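You operate a simulated robot arm through the tools that you are given. There is no shell and no other tool. Be economical: measure what you need, move in short steps, check, and stop when the job is done.

Carry out the task below with a simulated robot arm. There is one attempt and no reset: what you move stays moved.

TASK
Put the label bundle labelled "travel" from the top of the black-legged table on top of the blue tape roll there and the label bundle labelled "soft" on top of the yellow tape roll there.

It is judged by the outcome, as a careful person would: the job done as asked, and still so three seconds after it is handed in. It fails if anything else is knocked over, pushed out of place, dropped, spilled or broken.

THE ROBOT
A 7-joint arm with a two-finger parallel gripper, fixed in place. Base frame: the origin is at the foot of the arm, x ahead of it, y to its left, z up; the work surface is at about z = 0. Lengths are in cm, angles in degrees, forces in N, time in s.
With the tool pointing down near the work surface it reaches from about 24 to 62 cm from the base axis. Its first joint turns from -66.0 to 66.0 degrees. Payload 2.6 kg.
Tool frame: the origin (TCP) lies between the finger pads and is the grasp point; the fingertips stand 3 cm ahead of it; z points along the fingers, y is the line along which they close. The gripper opens to 9.4 cm. The fingers are 2.8 cm wide and 1 cm thick; the gripper's body (5 by 9.6 cm) begins 5.5 cm behind the TCP.
Orientation is that of the tool frame in the base frame, as a unit quaternion [w, x, y, z]. With the fingers straight down and closing along the base's y, the tool's x points along the base's -x, its y along +y and its z along -z.

THE INTERFACE
- The arm moves only by the tool play_rows. Its argument "motion" is a list of rows, each a list of 2 entries, a list of its own where there are three numbers: the shift along the base's x, y, z in cm, then the turn about the base's z in degrees. In form: [[[dx, dy, dz], yaw], ...]. A call has 1 to 20 rows; each row shifts and turns the commanded pose from where the row before left it. "jaw" is the gripper command, from -1 (shut) to 1 (fully open), values between in proportion, set as the call begins (left out, the last holds). A row lasts 0.2 s, in which the tool goes at most 5 cm and 8.6 degrees; a call with a longer step from one row to the next is refused whole, and so is a gripper value outside its range. A pose out of reach is approached as far as the arm can. The call stops where the force on the tool passes 40 N (or 10 N more than at its start, if that is more) or the arm is blocked; 0.2 s more then pass. The fingers move at their own pace (about 7.2 cm/s each) and stop on an object; they squeeze with about 25 N. The grip force told is the motor's: it shows also when the fingers shut on nothing. Time passes only in rows, and 0.2 s behind the last, so rows that do not move let the fingers close. It gives the time, the measured TCP pose, the force on the tool (base axes), the opening and the grip force at its end, in the units of the frame above (readings bear some noise).
- Cameras (640 x 400 px; columns grow to the right, rows downward): "scene" is fixed at [3.69, 44.84, 54.65]; the picture's right is [-0.67, -0.74, 0.00], its down [-0.55, 0.50, -0.68] and it looks along [0.50, -0.45, -0.74] (base axes); focal length 306 px, centre (320, 200). "wrist" rides on the gripper at [-3.7, 0, -5.8] in the tool frame; the picture's right is [0.00, -1.00, 0.00], its down [0.97, 0.00, -0.24] and it looks along [0.24, 0.00, 0.97] (tool axes); focal length 218 px, centre (320, 200).
- capture(camera): a new picture of that camera. No time passes.
- locate(camera, pixels): for up to 12 pixels [column, row] of the newest picture of that camera ("zoom" is the newest enlarged one), the place [x, y, z] in the base frame of the surface seen there, good to about 0.2 cm. No time passes.
- close_up(camera, box): a new picture of the part [left, top, right, bottom] of that camera's present view, enlarged. No time passes.
- sign_off(): hands the job in; it is judged then, once.

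Work in short steps. Measure before you move; look again where a grasp or a placing could have gone wrong, and mend it. You have 60 turns and 26 pictures in all, those below and enlarged ones among them. Open the gripper and draw the arm clear of the work before you hand the job in, unless the task says otherwise; then end with one line.

The tools are called after "Call:" as a command line: name --argument value ..., lists and objects as JSON in quotes. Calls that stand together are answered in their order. play_rows: Moves the arm, as the interface text tells. Its arguments: {"type":"object","properties":{"motion":{"type":"array"},"jaw":{"type":"number"}},"required":["motion"]} The other tools are called the same way: capture (camera) takes a picture; locate (camera, pixels) gives the place of the surface under pixels of a picture; close_up (camera, box) takes an enlarged picture of a part of a camera's view; sign_off () hands the job in.

At the start:

```text
t: 0.0
tcp_pos: [36.93, 7.15, 25.14]
tool_rot: [0.0, 0.001, 1.0, 0.0]
contact_force: [0.2, 0.2, 0.4]
opening: 9.42
grasp_force: 0.1
```

scene: 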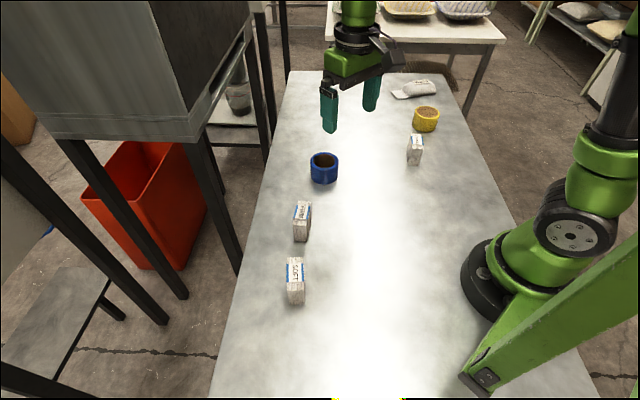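
wrist: 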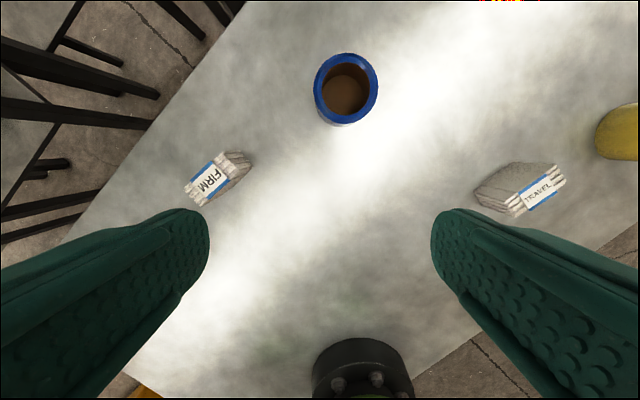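

The scene shows the blue roll at (324,168), the yellow roll at (425,119), and bundles at (302,221), (295,280) and (415,150). I'll zoom in to read the labels and measure.

Call:
close_up --camera "scene" --box '[260, 190, 360, 310]'

Call:
close_up --camera "scene" --box '[380, 70, 460, 180]'

Call:
locate --camera "scene" --pixels '[[324, 155], [311, 160], [337, 160], [324, 178], [425, 108], [413, 113], [438, 113], [425, 128], [302, 221], [295, 280], [415, 150], [420, 90]]'

```text
3.33 times, centred on (310, 250) of scene
```

zoom: 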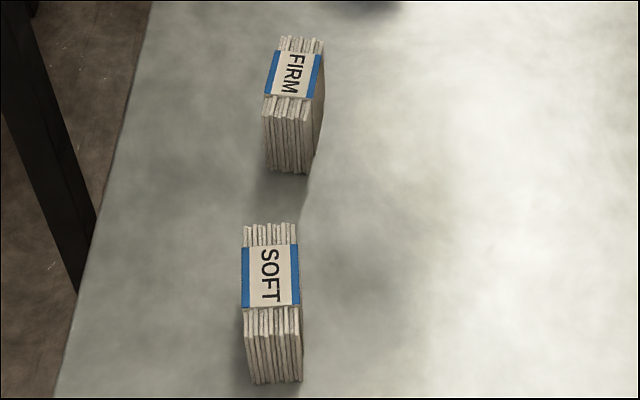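

```text
3.64 times, centred on (420, 125) of scene
```

zoom: 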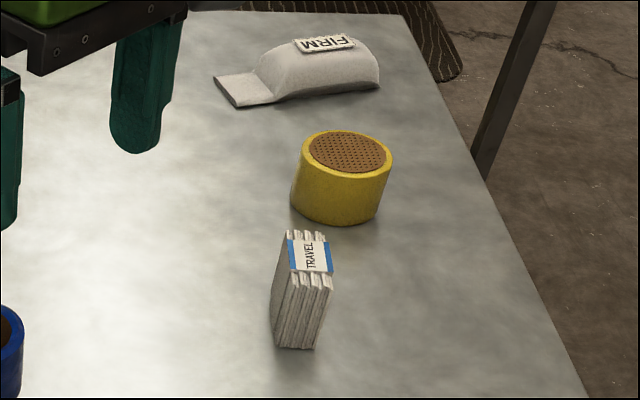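

```text
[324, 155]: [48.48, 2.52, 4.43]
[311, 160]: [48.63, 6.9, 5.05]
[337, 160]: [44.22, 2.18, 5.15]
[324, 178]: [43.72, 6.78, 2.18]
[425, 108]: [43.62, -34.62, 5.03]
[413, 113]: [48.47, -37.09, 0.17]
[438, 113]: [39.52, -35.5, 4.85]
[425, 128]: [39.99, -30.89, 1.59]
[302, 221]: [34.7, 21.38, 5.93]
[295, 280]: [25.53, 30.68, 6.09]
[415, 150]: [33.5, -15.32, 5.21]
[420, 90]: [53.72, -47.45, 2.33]
```

"Travel" is at scene (415,150) and "soft" at (295,280). I'll measure travel's corners in the newest zoom.

Call:
locate --camera "zoom" --pixels '[[290, 235], [321, 237], [287, 268], [328, 270], [281, 280], [328, 285], [280, 343], [313, 345], [311, 255], [345, 150], [305, 150], [388, 157]]'

Call:
close_up --camera "scene" --box '[260, 240, 340, 320]'

```text
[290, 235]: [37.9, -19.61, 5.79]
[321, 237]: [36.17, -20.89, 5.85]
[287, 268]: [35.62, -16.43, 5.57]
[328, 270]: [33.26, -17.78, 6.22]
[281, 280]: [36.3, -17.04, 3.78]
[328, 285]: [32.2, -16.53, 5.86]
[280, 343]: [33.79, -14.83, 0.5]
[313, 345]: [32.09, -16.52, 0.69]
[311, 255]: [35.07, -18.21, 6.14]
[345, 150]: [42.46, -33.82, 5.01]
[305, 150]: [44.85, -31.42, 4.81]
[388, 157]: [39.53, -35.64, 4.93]
```

```text
5.00 times, centred on (300, 280) of scene
```

zoom: 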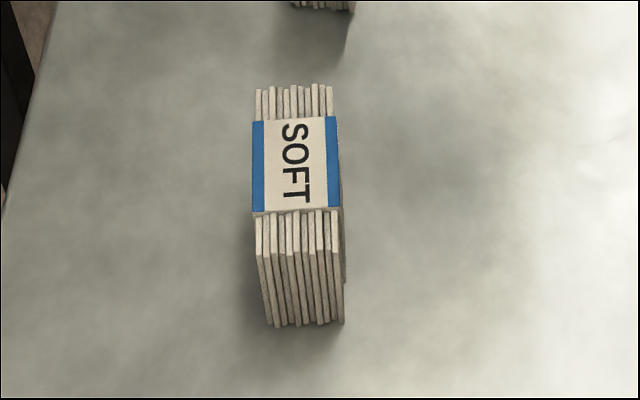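

Travel: centre ≈ (35.0,-18.0), top z≈5.9, long axis ≈ -47°. Now soft's corners from the zoom.

Call:
locate --camera "zoom" --pixels '[[259, 93], [328, 90], [254, 128], [338, 124], [256, 208], [340, 206], [259, 225], [336, 222], [270, 318], [338, 318], [297, 165]]'

Call:
play_rows --motion '[[[0, -4, 0], -8], [[0, -4, 0], -8], [[0, -4, 0], -8], [[-0.5, -4, 0], -8], [[-0.5, -4, 0], -8], [[-0.9, -5, 0], -7.5]]' --jaw 1

Call:
capture --camera "wrist"

```text
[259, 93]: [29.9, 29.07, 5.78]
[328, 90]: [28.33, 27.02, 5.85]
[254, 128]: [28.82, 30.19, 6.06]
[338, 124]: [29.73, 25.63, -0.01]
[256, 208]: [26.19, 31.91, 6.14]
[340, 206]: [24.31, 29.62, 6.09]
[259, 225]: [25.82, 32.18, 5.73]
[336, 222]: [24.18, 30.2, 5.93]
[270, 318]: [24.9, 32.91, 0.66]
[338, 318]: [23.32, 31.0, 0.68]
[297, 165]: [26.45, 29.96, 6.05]
```

```text
refused: row 6 steps farther than a row can; nothing moved
```

```text
20 pictures are left
```

wrist: 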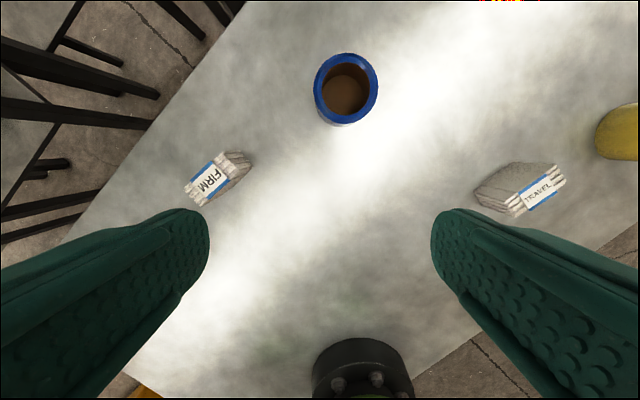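

The last row's step was too long, so I'll resend it split more finely, moving above travel.

Call:
play_rows --motion '[[[-0.3, -3.6, 0], -7], [[-0.3, -3.6, 0], -7], [[-0.3, -3.6, 0], -7], [[-0.3, -3.6, 0], -7], [[-0.3, -3.6, 0], -7], [[-0.2, -3.6, -2], -7], [[-0.2, -3.5, -2], -5], [[0, 0, -4], 0], [[0, 0, 0], 0]]' --jaw 1

Call:
capture --camera "wrist"

```text
t: 2.0
tcp_pos: [35.03, -18.11, 17.2]
tool_rot: [0.0, 0.399, 0.917, 0.0]
contact_force: [-0.5, -0.1, 0.1]
opening: 9.4
grasp_force: 0.0
```

```text
19 pictures are left
```

wrist: 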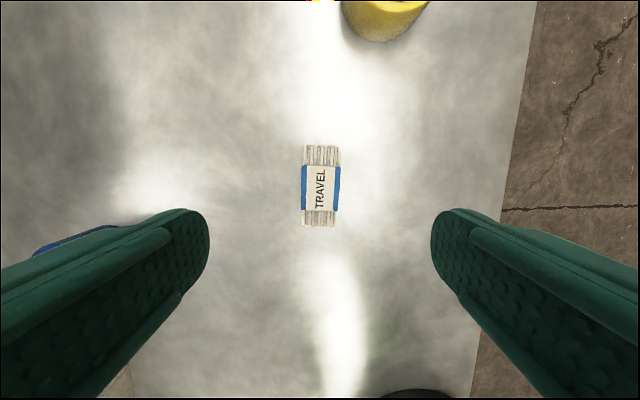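

Call:
locate --camera "wrist" --pixels '[[306, 148], [338, 148], [305, 222], [333, 224], [320, 187]]'

Call:
close_up --camera "scene" --box '[296, 140, 352, 196]'

```text
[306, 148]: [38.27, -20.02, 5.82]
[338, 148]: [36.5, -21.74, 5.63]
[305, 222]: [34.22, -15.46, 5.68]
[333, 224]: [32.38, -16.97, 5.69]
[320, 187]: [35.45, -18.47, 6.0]
```

```text
7.14 times, centred on (324, 168) of scene
```

zoom: 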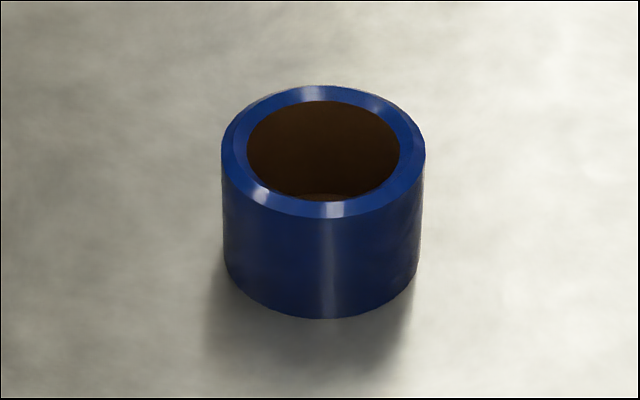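

Bundle centre is ≈ (35.35,-18.5), length ≈ 6.2. I'll measure the ring's rim, then descend on travel and grip it.

Call:
locate --camera "zoom" --pixels '[[323, 93], [323, 209], [236, 150], [411, 150], [260, 110], [388, 195], [385, 108], [262, 195]]'

Call:
play_rows --motion '[[[0.3, -0.4, -3], -1], [[0, 0, -3], 0], [[0, 0, -3], 0], [[0, 0, -2], 0], [[0, 0, -1.4], 0], [[0, 0, 0], 0]]'

Call:
play_rows --motion '[[[0, 0, 0], 0], [[0, 0, 0], 0], [[0, 0, 0], 0], [[0, 0, 0], 0], [[0, 0, 0], 0]]' --jaw -1

```text
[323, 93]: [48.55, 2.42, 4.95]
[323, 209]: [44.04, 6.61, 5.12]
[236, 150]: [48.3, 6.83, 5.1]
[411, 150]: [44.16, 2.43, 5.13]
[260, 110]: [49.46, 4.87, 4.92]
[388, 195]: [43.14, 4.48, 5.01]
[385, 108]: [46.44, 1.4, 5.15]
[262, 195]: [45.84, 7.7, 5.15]
```

```text
t: 3.4
tcp_pos: [35.33, -18.42, 4.73]
tool_rot: [0.001, 0.407, 0.914, 0.0]
contact_force: [0.5, -0.8, -0.3]
opening: 9.4
grasp_force: 0.1
```

```text
t: 4.6
tcp_pos: [35.44, -18.45, 4.92]
tool_rot: [0.0, 0.406, 0.914, 0.0]
contact_force: [-0.8, 0.6, 0.3]
opening: 3.37
grasp_force: 25.3
```

Gripped at an opening of 3.37. I'll lift it and check.

Call:
play_rows --motion '[[[0, 0, 1], 0], [[0, 0, 2], 0], [[0, 0, 3], 0], [[0, 0, 3], 0], [[0, 0, 2], 0], [[0, 0, 0], 0]]'

Call:
capture --camera "wrist"

Call:
close_up --camera "scene" --box '[340, 50, 480, 190]'

```text
t: 6.0
tcp_pos: [35.4, -18.42, 15.88]
tool_rot: [0.0, 0.407, 0.914, 0.0]
contact_force: [0.1, -1.0, -0.7]
opening: 3.35
grasp_force: 24.3
```

```text
17 pictures are left
```

wrist: 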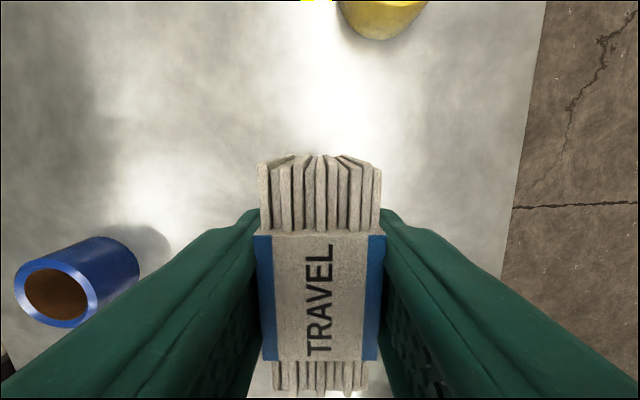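

```text
2.86 times, centred on (410, 120) of scene
```

zoom: 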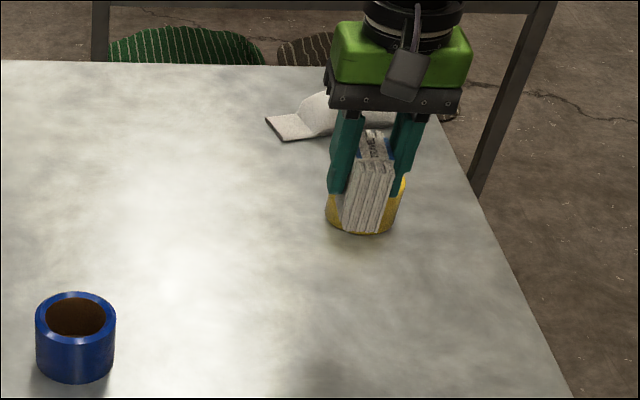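

Call:
locate --camera "wrist" --pixels '[[264, 166], [320, 158], [376, 170], [320, 228], [320, 300], [280, 388], [318, 388], [358, 388], [262, 240], [378, 240]]'

```text
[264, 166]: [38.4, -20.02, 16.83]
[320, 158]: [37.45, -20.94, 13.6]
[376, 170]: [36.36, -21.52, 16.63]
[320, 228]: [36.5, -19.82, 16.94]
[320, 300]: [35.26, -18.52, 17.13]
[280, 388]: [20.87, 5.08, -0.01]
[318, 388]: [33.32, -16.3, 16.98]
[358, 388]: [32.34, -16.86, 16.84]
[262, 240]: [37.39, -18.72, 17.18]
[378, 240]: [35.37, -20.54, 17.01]
```

Travel is held centred on the TCP, with its bottom ~4.9 cm below. I'll move it over the blue roll (46.3,4.6).

Call:
play_rows --motion '[[[0.8, 1.6, 0], 0], [[1.5, 3.2, 0], 0], [[1.5, 3.2, 0], 0], [[1.5, 3.2, 0], 0], [[1.5, 3.2, 0], 0], [[1.5, 3.2, 0], 0], [[1.5, 3.2, 0], 0], [[1.1, 2.2, 0], 0], [[0, 0, 0], 0], [[0, 0, 0], 0]]'

Call:
close_up --camera "scene" --box '[260, 80, 390, 200]'

```text
t: 8.2
tcp_pos: [46.15, 4.48, 15.79]
tool_rot: [0.0, 0.407, 0.913, 0.0]
contact_force: [-0.8, -1.0, 0.7]
opening: 3.37
grasp_force: 24.4
```

```text
3.33 times, centred on (325, 140) of scene
```

zoom: 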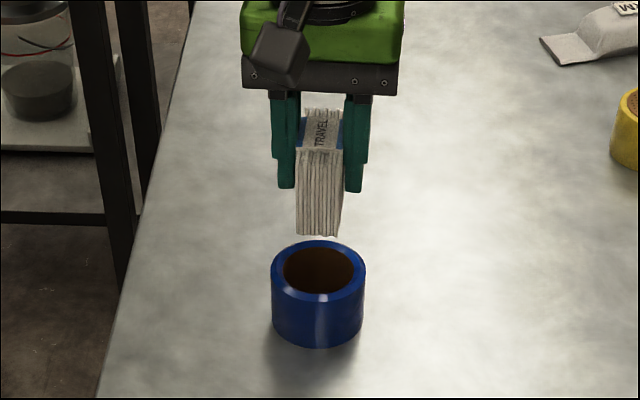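

It's aligned over the ring. I'll lower it to TCP z ≈ 10.1, with the last part slow.

Call:
play_rows --motion '[[[0.15, 0.1, -2], 0], [[0, 0, -2], 0], [[0, 0, -0.9], 0], [[0, 0, -0.5], 0], [[0, 0, -0.3], 0], [[0, 0, 0], 0]]'

Call:
close_up --camera "scene" --box '[280, 90, 380, 190]'

```text
t: 9.6
tcp_pos: [46.31, 4.66, 10.06]
tool_rot: [0.0, 0.407, 0.914, -0.001]
contact_force: [-0.8, -0.5, -0.2]
opening: 3.36
grasp_force: 25.1
```

```text
4.00 times, centred on (330, 140) of scene
```

zoom: 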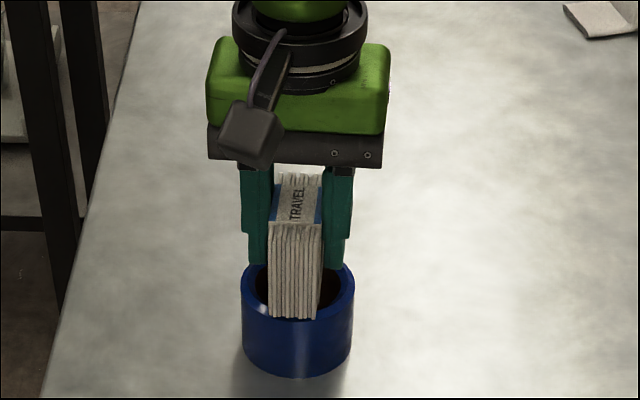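

No contact yet; the bundle's near end sits over the rim at (295,318). I'll lower in tiny steps and watch the force.

Call:
play_rows --motion '[[[0, 0, -0.1], 0], [[0, 0, 0], 0]]'

Call:
play_rows --motion '[[[0, 0, -0.1], 0], [[0, 0, 0], 0]]'

```text
t: 10.2
tcp_pos: [46.37, 4.67, 9.99]
tool_rot: [0.0, 0.407, 0.913, 0.0]
contact_force: [0.8, 0.6, 0.1]
opening: 3.38
grasp_force: 25.3
```

```text
t: 10.8
tcp_pos: [46.33, 4.75, 9.81]
tool_rot: [0.0, 0.406, 0.914, 0.0]
contact_force: [0.1, -0.4, -0.3]
opening: 3.35
grasp_force: 24.9
```

Call:
play_rows --motion '[[[0, 0, -0.1], 0], [[0, 0, 0], 0]]'

Call:
play_rows --motion '[[[0, 0, -0.1], 0], [[0, 0, 0], 0]]'

Call:
close_up --camera "scene" --box '[300, 120, 360, 190]'

```text
t: 11.4
tcp_pos: [46.3, 4.75, 9.85]
tool_rot: [0.0, 0.407, 0.914, 0.0]
contact_force: [0.2, -0.5, -1.2]
opening: 3.35
grasp_force: 24.9
```

```text
t: 12.0
tcp_pos: [46.26, 4.71, 9.75]
tool_rot: [0.0, 0.407, 0.914, -0.001]
contact_force: [-0.5, -0.3, -1.1]
opening: 3.37
grasp_force: 25.2
```

```text
5.71 times, centred on (330, 155) of scene
```

zoom: 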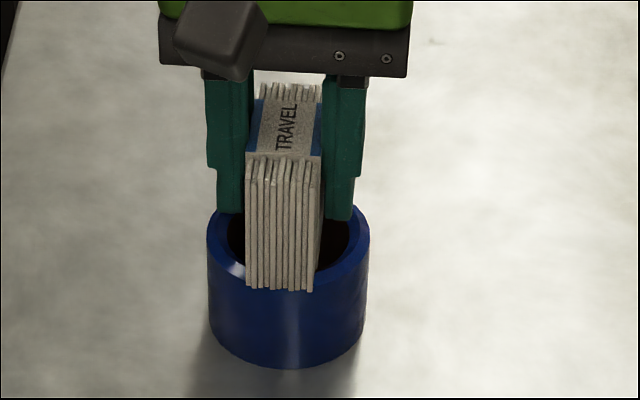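

Call:
play_rows --motion '[[[0, 0, -0.15], 0], [[0, 0, 0], 0]]'

Call:
locate --camera "zoom" --pixels '[[250, 285], [280, 286], [310, 287], [280, 160], [290, 120], [280, 300]]'

```text
t: 12.6
tcp_pos: [46.45, 4.7, 9.59]
tool_rot: [0.001, 0.406, 0.914, 0.002]
contact_force: [-2.6, -0.8, 7.8]
opening: 3.37
grasp_force: 25.0
```

```text
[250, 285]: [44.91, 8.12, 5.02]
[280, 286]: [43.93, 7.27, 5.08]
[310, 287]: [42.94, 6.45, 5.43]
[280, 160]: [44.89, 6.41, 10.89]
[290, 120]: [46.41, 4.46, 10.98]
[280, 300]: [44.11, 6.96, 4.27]
```

Contact at 7.8 N, so the bundle is seated. I'll open gently, then check.

Call:
play_rows --motion '[[[0, 0, 0.05], 0], [[0, 0, 0], 0], [[0, 0, 0], 0]]' --jaw 0.1

Call:
play_rows --motion '[[[0, 0, 0.5], 0], [[0, 0, 1.5], 0], [[0, 0, 2.5], 0], [[0, 0, 3], 0], [[0, 0, 3], 0], [[0, 0, 0], 0]]' --jaw 0.7

Call:
capture --camera "wrist"

Call:
close_up --camera "scene" --box '[300, 110, 360, 190]'

```text
t: 13.4
tcp_pos: [46.43, 4.82, 9.63]
tool_rot: [0.001, 0.406, 0.914, 0.0]
contact_force: [-0.3, 0.5, -0.8]
opening: 5.17
grasp_force: 0.1
```

```text
t: 14.8
tcp_pos: [46.34, 4.64, 20.04]
tool_rot: [0.0, 0.406, 0.914, 0.0]
contact_force: [-1.0, -0.4, 0.6]
opening: 7.99
grasp_force: 0.1
```

```text
12 pictures are left
```

wrist: 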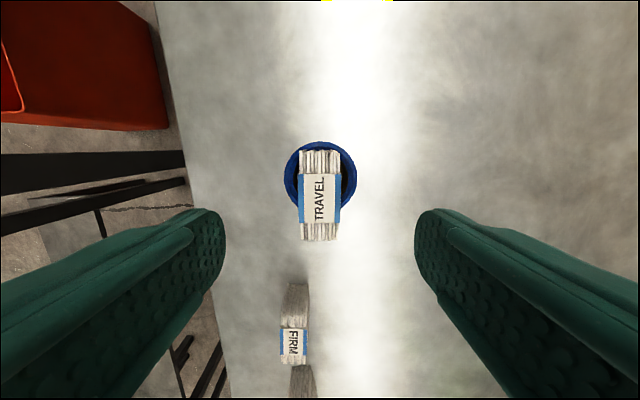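

```text
5.00 times, centred on (330, 150) of scene
```

zoom: 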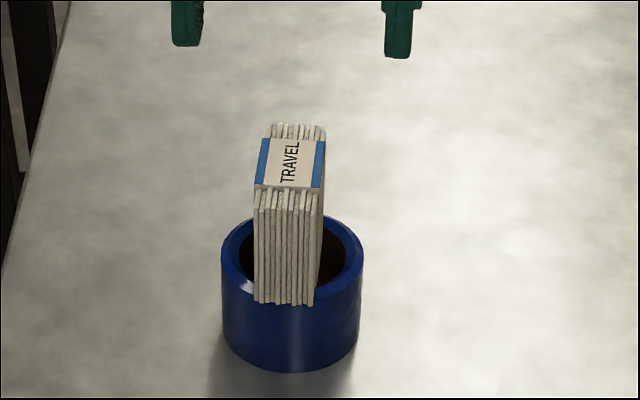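

Travel stands on the ring; I'll check its centring.

Call:
locate --camera "wrist" --pixels '[[304, 153], [338, 153], [305, 236], [334, 238], [320, 144], [289, 175], [354, 175], [320, 200]]'

```text
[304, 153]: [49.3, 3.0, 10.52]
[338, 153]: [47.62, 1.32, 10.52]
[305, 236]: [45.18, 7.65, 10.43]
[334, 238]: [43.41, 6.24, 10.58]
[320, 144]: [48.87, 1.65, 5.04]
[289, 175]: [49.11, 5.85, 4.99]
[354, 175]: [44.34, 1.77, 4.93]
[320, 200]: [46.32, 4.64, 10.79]
```

Travel is centred at (46.37,4.55). Next I move above soft (27.0,29.6) with yaw +10.5, staying high.

Call:
play_rows --motion '[[[-1, 1.3, 1], 1], [[-2, 2.6, 0], 1], [[-2.15, 2.77, 0], 1.5], [[-2.15, 2.77, 0], 1.5], [[-2.15, 2.77, 0], 1.5], [[-2.15, 2.77, 0], 1], [[-2.15, 2.77, 0], 1], [[-2.15, 2.77, 0], 1], [[-2.15, 2.77, 0], 1], [[-1.4, 1.67, -2], 0], [[0, 0, -2], 0], [[0, 0, 0], 0]]' --jaw 1

Call:
capture --camera "wrist"

```text
t: 17.4
tcp_pos: [26.71, 29.58, 17.16]
tool_rot: [-0.001, 0.321, 0.947, 0.0]
contact_force: [-0.8, -0.4, -0.3]
opening: 9.41
grasp_force: 0.0
```

```text
10 pictures are left
```

wrist: 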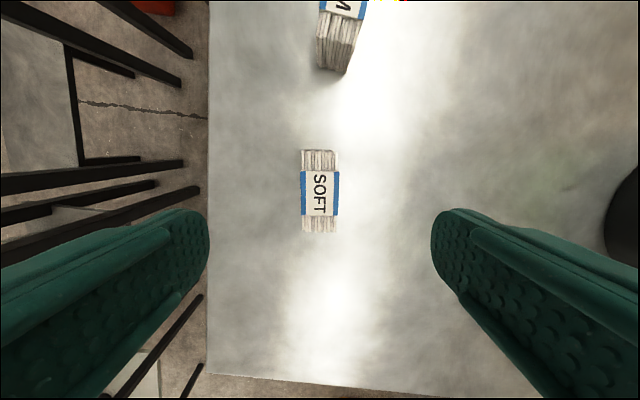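

Call:
locate --camera "wrist" --pixels '[[304, 154], [335, 154], [304, 229], [335, 229], [320, 192]]'

```text
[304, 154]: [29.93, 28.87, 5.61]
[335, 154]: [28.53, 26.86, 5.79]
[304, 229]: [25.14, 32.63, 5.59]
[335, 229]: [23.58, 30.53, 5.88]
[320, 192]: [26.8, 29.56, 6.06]
```

Soft's centre is (26.8,29.7), long axis ≈ -37.5°, which matches the gripper. I'll descend and grip it.

Call:
play_rows --motion '[[[0.1, 0.1, -3], 0], [[0, 0, -3], 0], [[0, 0, -3], 0], [[0, 0, -2], 0], [[0, 0, -1.3], 0], [[0, 0, 0], 0]]'

Call:
play_rows --motion '[[[0, 0, 0], 0], [[0, 0, 0], 0], [[0, 0, 0], 0], [[0, 0, 0], 0], [[0, 0, 0], 0]]' --jaw -1

Call:
play_rows --motion '[[[0, 0, 1], 0], [[0, 0, 2], 0], [[0, 0, 3], 0], [[0, 0, 4], 0], [[0, 0, 3.5], 0], [[0, 0, 2], 0], [[0, 0, 0], 0]]'

Call:
capture --camera "wrist"

```text
t: 18.8
tcp_pos: [27.05, 29.68, 4.7]
tool_rot: [0.0, 0.321, 0.947, 0.0]
contact_force: [0.1, 0.4, -0.4]
opening: 9.38
grasp_force: 0.1
```

```text
t: 20.0
tcp_pos: [27.11, 29.72, 4.77]
tool_rot: [0.0, 0.322, 0.947, 0.0]
contact_force: [-0.4, -1.1, -0.9]
opening: 3.39
grasp_force: 25.0
```

```text
t: 21.6
tcp_pos: [27.0, 29.73, 20.25]
tool_rot: [0.0, 0.322, 0.947, 0.0]
contact_force: [-0.2, -0.4, -0.2]
opening: 3.39
grasp_force: 25.6
```

```text
9 pictures are left
```

wrist: 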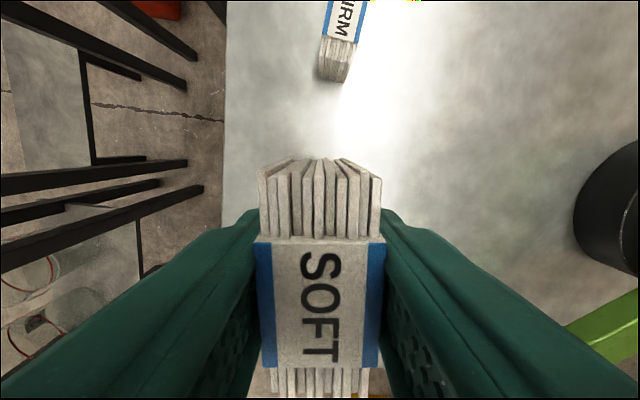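

Held well. While the arm is clear, I'll measure the yellow roll's top in a scene close-up.

Call:
close_up --camera "scene" --box '[400, 95, 450, 140]'

Call:
locate --camera "wrist" --pixels '[[264, 172], [376, 176], [280, 392], [318, 392], [358, 392]]'

```text
8.89 times, centred on (425, 118) of scene
```

zoom: 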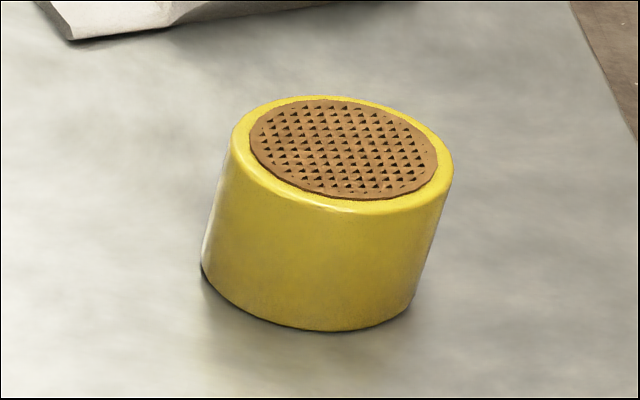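

```text
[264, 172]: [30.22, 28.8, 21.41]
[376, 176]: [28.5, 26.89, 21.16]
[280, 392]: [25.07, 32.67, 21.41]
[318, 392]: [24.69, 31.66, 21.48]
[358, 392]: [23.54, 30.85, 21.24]
```

Call:
locate --camera "zoom" --pixels '[[342, 148], [240, 140], [445, 170], [335, 101], [350, 205], [258, 110], [425, 198], [420, 120], [262, 180], [342, 125], [300, 160], [390, 160]]'

Call:
play_rows --motion '[[[0.3, -1.5, 0], 0], [[0.7, -3, 0], 0], [[0.8, -3.4, 0], 0], [[0.8, -3.4, 0], 0], [[0.8, -3.4, 0], 0], [[0.8, -3.4, 0], 0], [[0.8, -3.4, 0], 0], [[0.8, -3.4, 0], 0], [[0.8, -3.4, 0], 0], [[0.8, -3.4, 0], 0], [[0.8, -3.4, 0], 0], [[0.8, -3.4, 0], 0], [[0.8, -3.4, 0], 0], [[0.8, -3.4, 0], 0], [[0.8, -3.4, 0], 0], [[0.8, -3.4, 0], 0], [[0.4, -1.5, 0], 0], [[0, 0, 0], 0]]'

```text
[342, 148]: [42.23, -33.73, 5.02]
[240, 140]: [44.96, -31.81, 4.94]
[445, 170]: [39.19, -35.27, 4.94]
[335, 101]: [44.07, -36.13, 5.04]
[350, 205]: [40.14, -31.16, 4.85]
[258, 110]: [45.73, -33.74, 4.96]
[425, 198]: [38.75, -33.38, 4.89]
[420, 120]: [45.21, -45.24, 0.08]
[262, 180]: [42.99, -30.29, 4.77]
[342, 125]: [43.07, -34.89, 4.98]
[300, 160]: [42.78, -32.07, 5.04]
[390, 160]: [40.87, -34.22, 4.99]
```

```text
t: 25.4
tcp_pos: [39.67, -24.05, 20.29]
tool_rot: [0.001, 0.321, 0.947, 0.0]
contact_force: [-0.7, -0.3, -0.2]
opening: 3.39
grasp_force: 24.8
```

The yellow roll's centre is (42.15,-33.6), top 5.0. I'll move over it and lower to about 10.2.

Call:
play_rows --motion '[[[0.9, -3.2, 0], 0], [[0.9, -3.2, 0], 0], [[0.8, -3.2, 0], 0], [[0, 0, -2], 0], [[0, 0, -3], 0], [[0, 0, -3], 0], [[0, 0, -1.5], 0], [[0, 0, -0.5], 0], [[0, 0, 0], 0]]'

Call:
close_up --camera "scene" --box '[385, 60, 465, 140]'

```text
t: 27.4
tcp_pos: [42.36, -33.47, 10.3]
tool_rot: [0.0, 0.321, 0.947, 0.0]
contact_force: [0.3, -0.4, -1.1]
opening: 3.37
grasp_force: 25.2
```

```text
5.00 times, centred on (425, 100) of scene
```

zoom: 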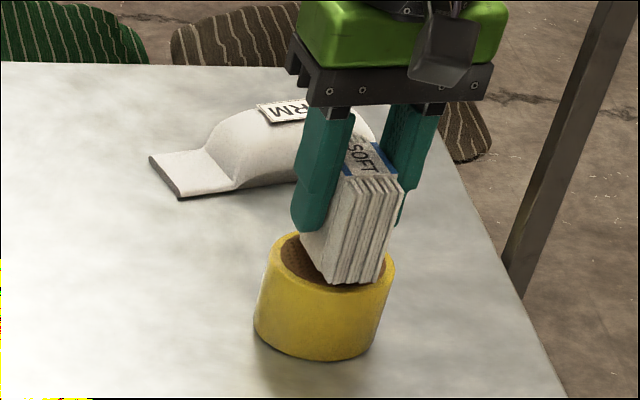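

Aligned well and clear of the sack behind. I'll lower in small steps until contact.

Call:
play_rows --motion '[[[0, -0.15, -0.2], 0], [[0, 0, -0.15], 0], [[0, 0, -0.1], 0], [[0, 0, 0], 0]]'

Call:
play_rows --motion '[[[0, 0, -0.1], 0], [[0, 0, 0], 0]]'

Call:
play_rows --motion '[[[0, 0, -0.05], 0], [[0, 0, 0], 0]]'

```text
t: 28.4
tcp_pos: [42.25, -33.55, 9.84]
tool_rot: [0.0, 0.321, 0.947, 0.0]
contact_force: [-0.1, 0.0, -1.5]
opening: 3.37
grasp_force: 24.8
```

```text
t: 29.0
tcp_pos: [42.09, -33.66, 9.82]
tool_rot: [0.0, 0.321, 0.947, 0.0]
contact_force: [-0.9, 0.3, -0.9]
opening: 3.38
grasp_force: 25.5
```

```text
t: 29.6
tcp_pos: [42.39, -33.55, 9.66]
tool_rot: [0.0, 0.322, 0.947, -0.001]
contact_force: [-0.8, -0.1, -1.3]
opening: 3.35
grasp_force: 24.9
```

Call:
play_rows --motion '[[[0, 0, -0.08], 0], [[0, 0, 0], 0]]'

```text
t: 30.2
tcp_pos: [42.23, -33.66, 9.59]
tool_rot: [0.0, 0.321, 0.947, 0.0]
contact_force: [0.5, 0.1, -1.0]
opening: 3.37
grasp_force: 24.9
```

Call:
play_rows --motion '[[[0, 0, -0.08], 0], [[0, 0, 0], 0]]'

```text
t: 30.8
tcp_pos: [42.31, -33.6, 9.57]
tool_rot: [0.0, 0.322, 0.947, 0.001]
contact_force: [-0.3, 0.7, 2.0]
opening: 3.36
grasp_force: 25.0
```

Light contact has begun, so I'll open gently and withdraw upward.

Call:
play_rows --motion '[[[0, 0, 0], 0], [[0, 0, 0], 0], [[0, 0, 0], 0]]' --jaw 0.1

Call:
play_rows --motion '[[[0, 0, 0.5], 0], [[0, 0, 1.5], 0], [[0, 0, 2.5], 0], [[0, 0, 3], 0], [[0, 0, 3], 0], [[-1, 2, 3], 0], [[-1, 3, 2], 0], [[-1, 3, 0], 0], [[-1, 3, 0], 0], [[0, 0, 0], 0]]' --jaw 0.7

Call:
capture --camera "scene"

Call:
close_up --camera "scene" --box '[385, 60, 465, 140]'

```text
t: 31.6
tcp_pos: [42.31, -33.63, 9.48]
tool_rot: [0.0, 0.322, 0.947, 0.001]
contact_force: [-0.6, 0.2, -0.8]
opening: 5.17
grasp_force: 0.0
```

```text
t: 33.8
tcp_pos: [38.29, -22.59, 24.98]
tool_rot: [0.0, 0.322, 0.947, -0.001]
contact_force: [0.4, 0.0, 0.2]
opening: 7.98
grasp_force: 0.1
```

```text
6 pictures are left
```

scene: 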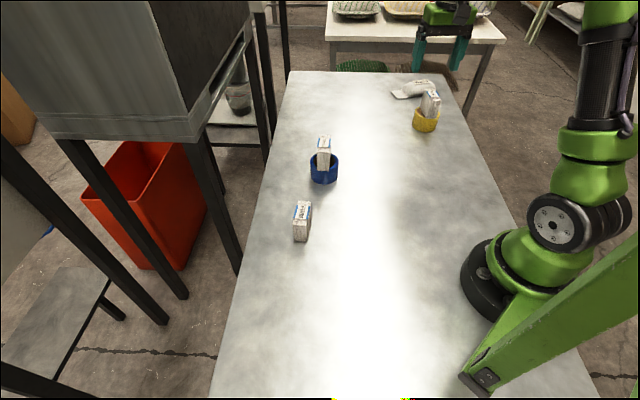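

```text
5.00 times, centred on (425, 100) of scene
```

zoom: 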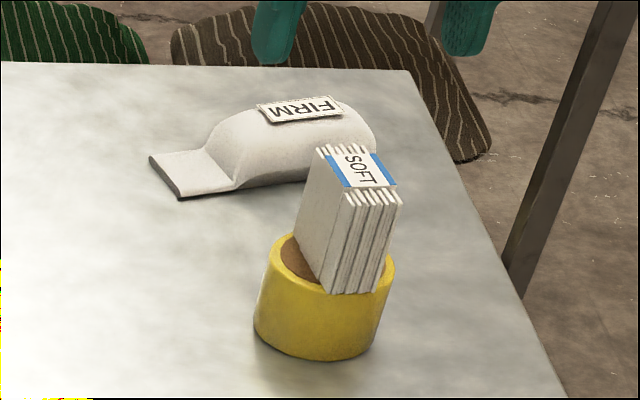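

Both bundles stand on their rolls, nothing else has moved, and the open gripper is clear at z ≈ 25. Handing in.

Call:
sign_off

```text
The job is handed in.
```

The "travel" bundle is standing on the blue tape roll and the "soft" bundle on the yellow one; nothing else on the table moved, and the job is handed in.
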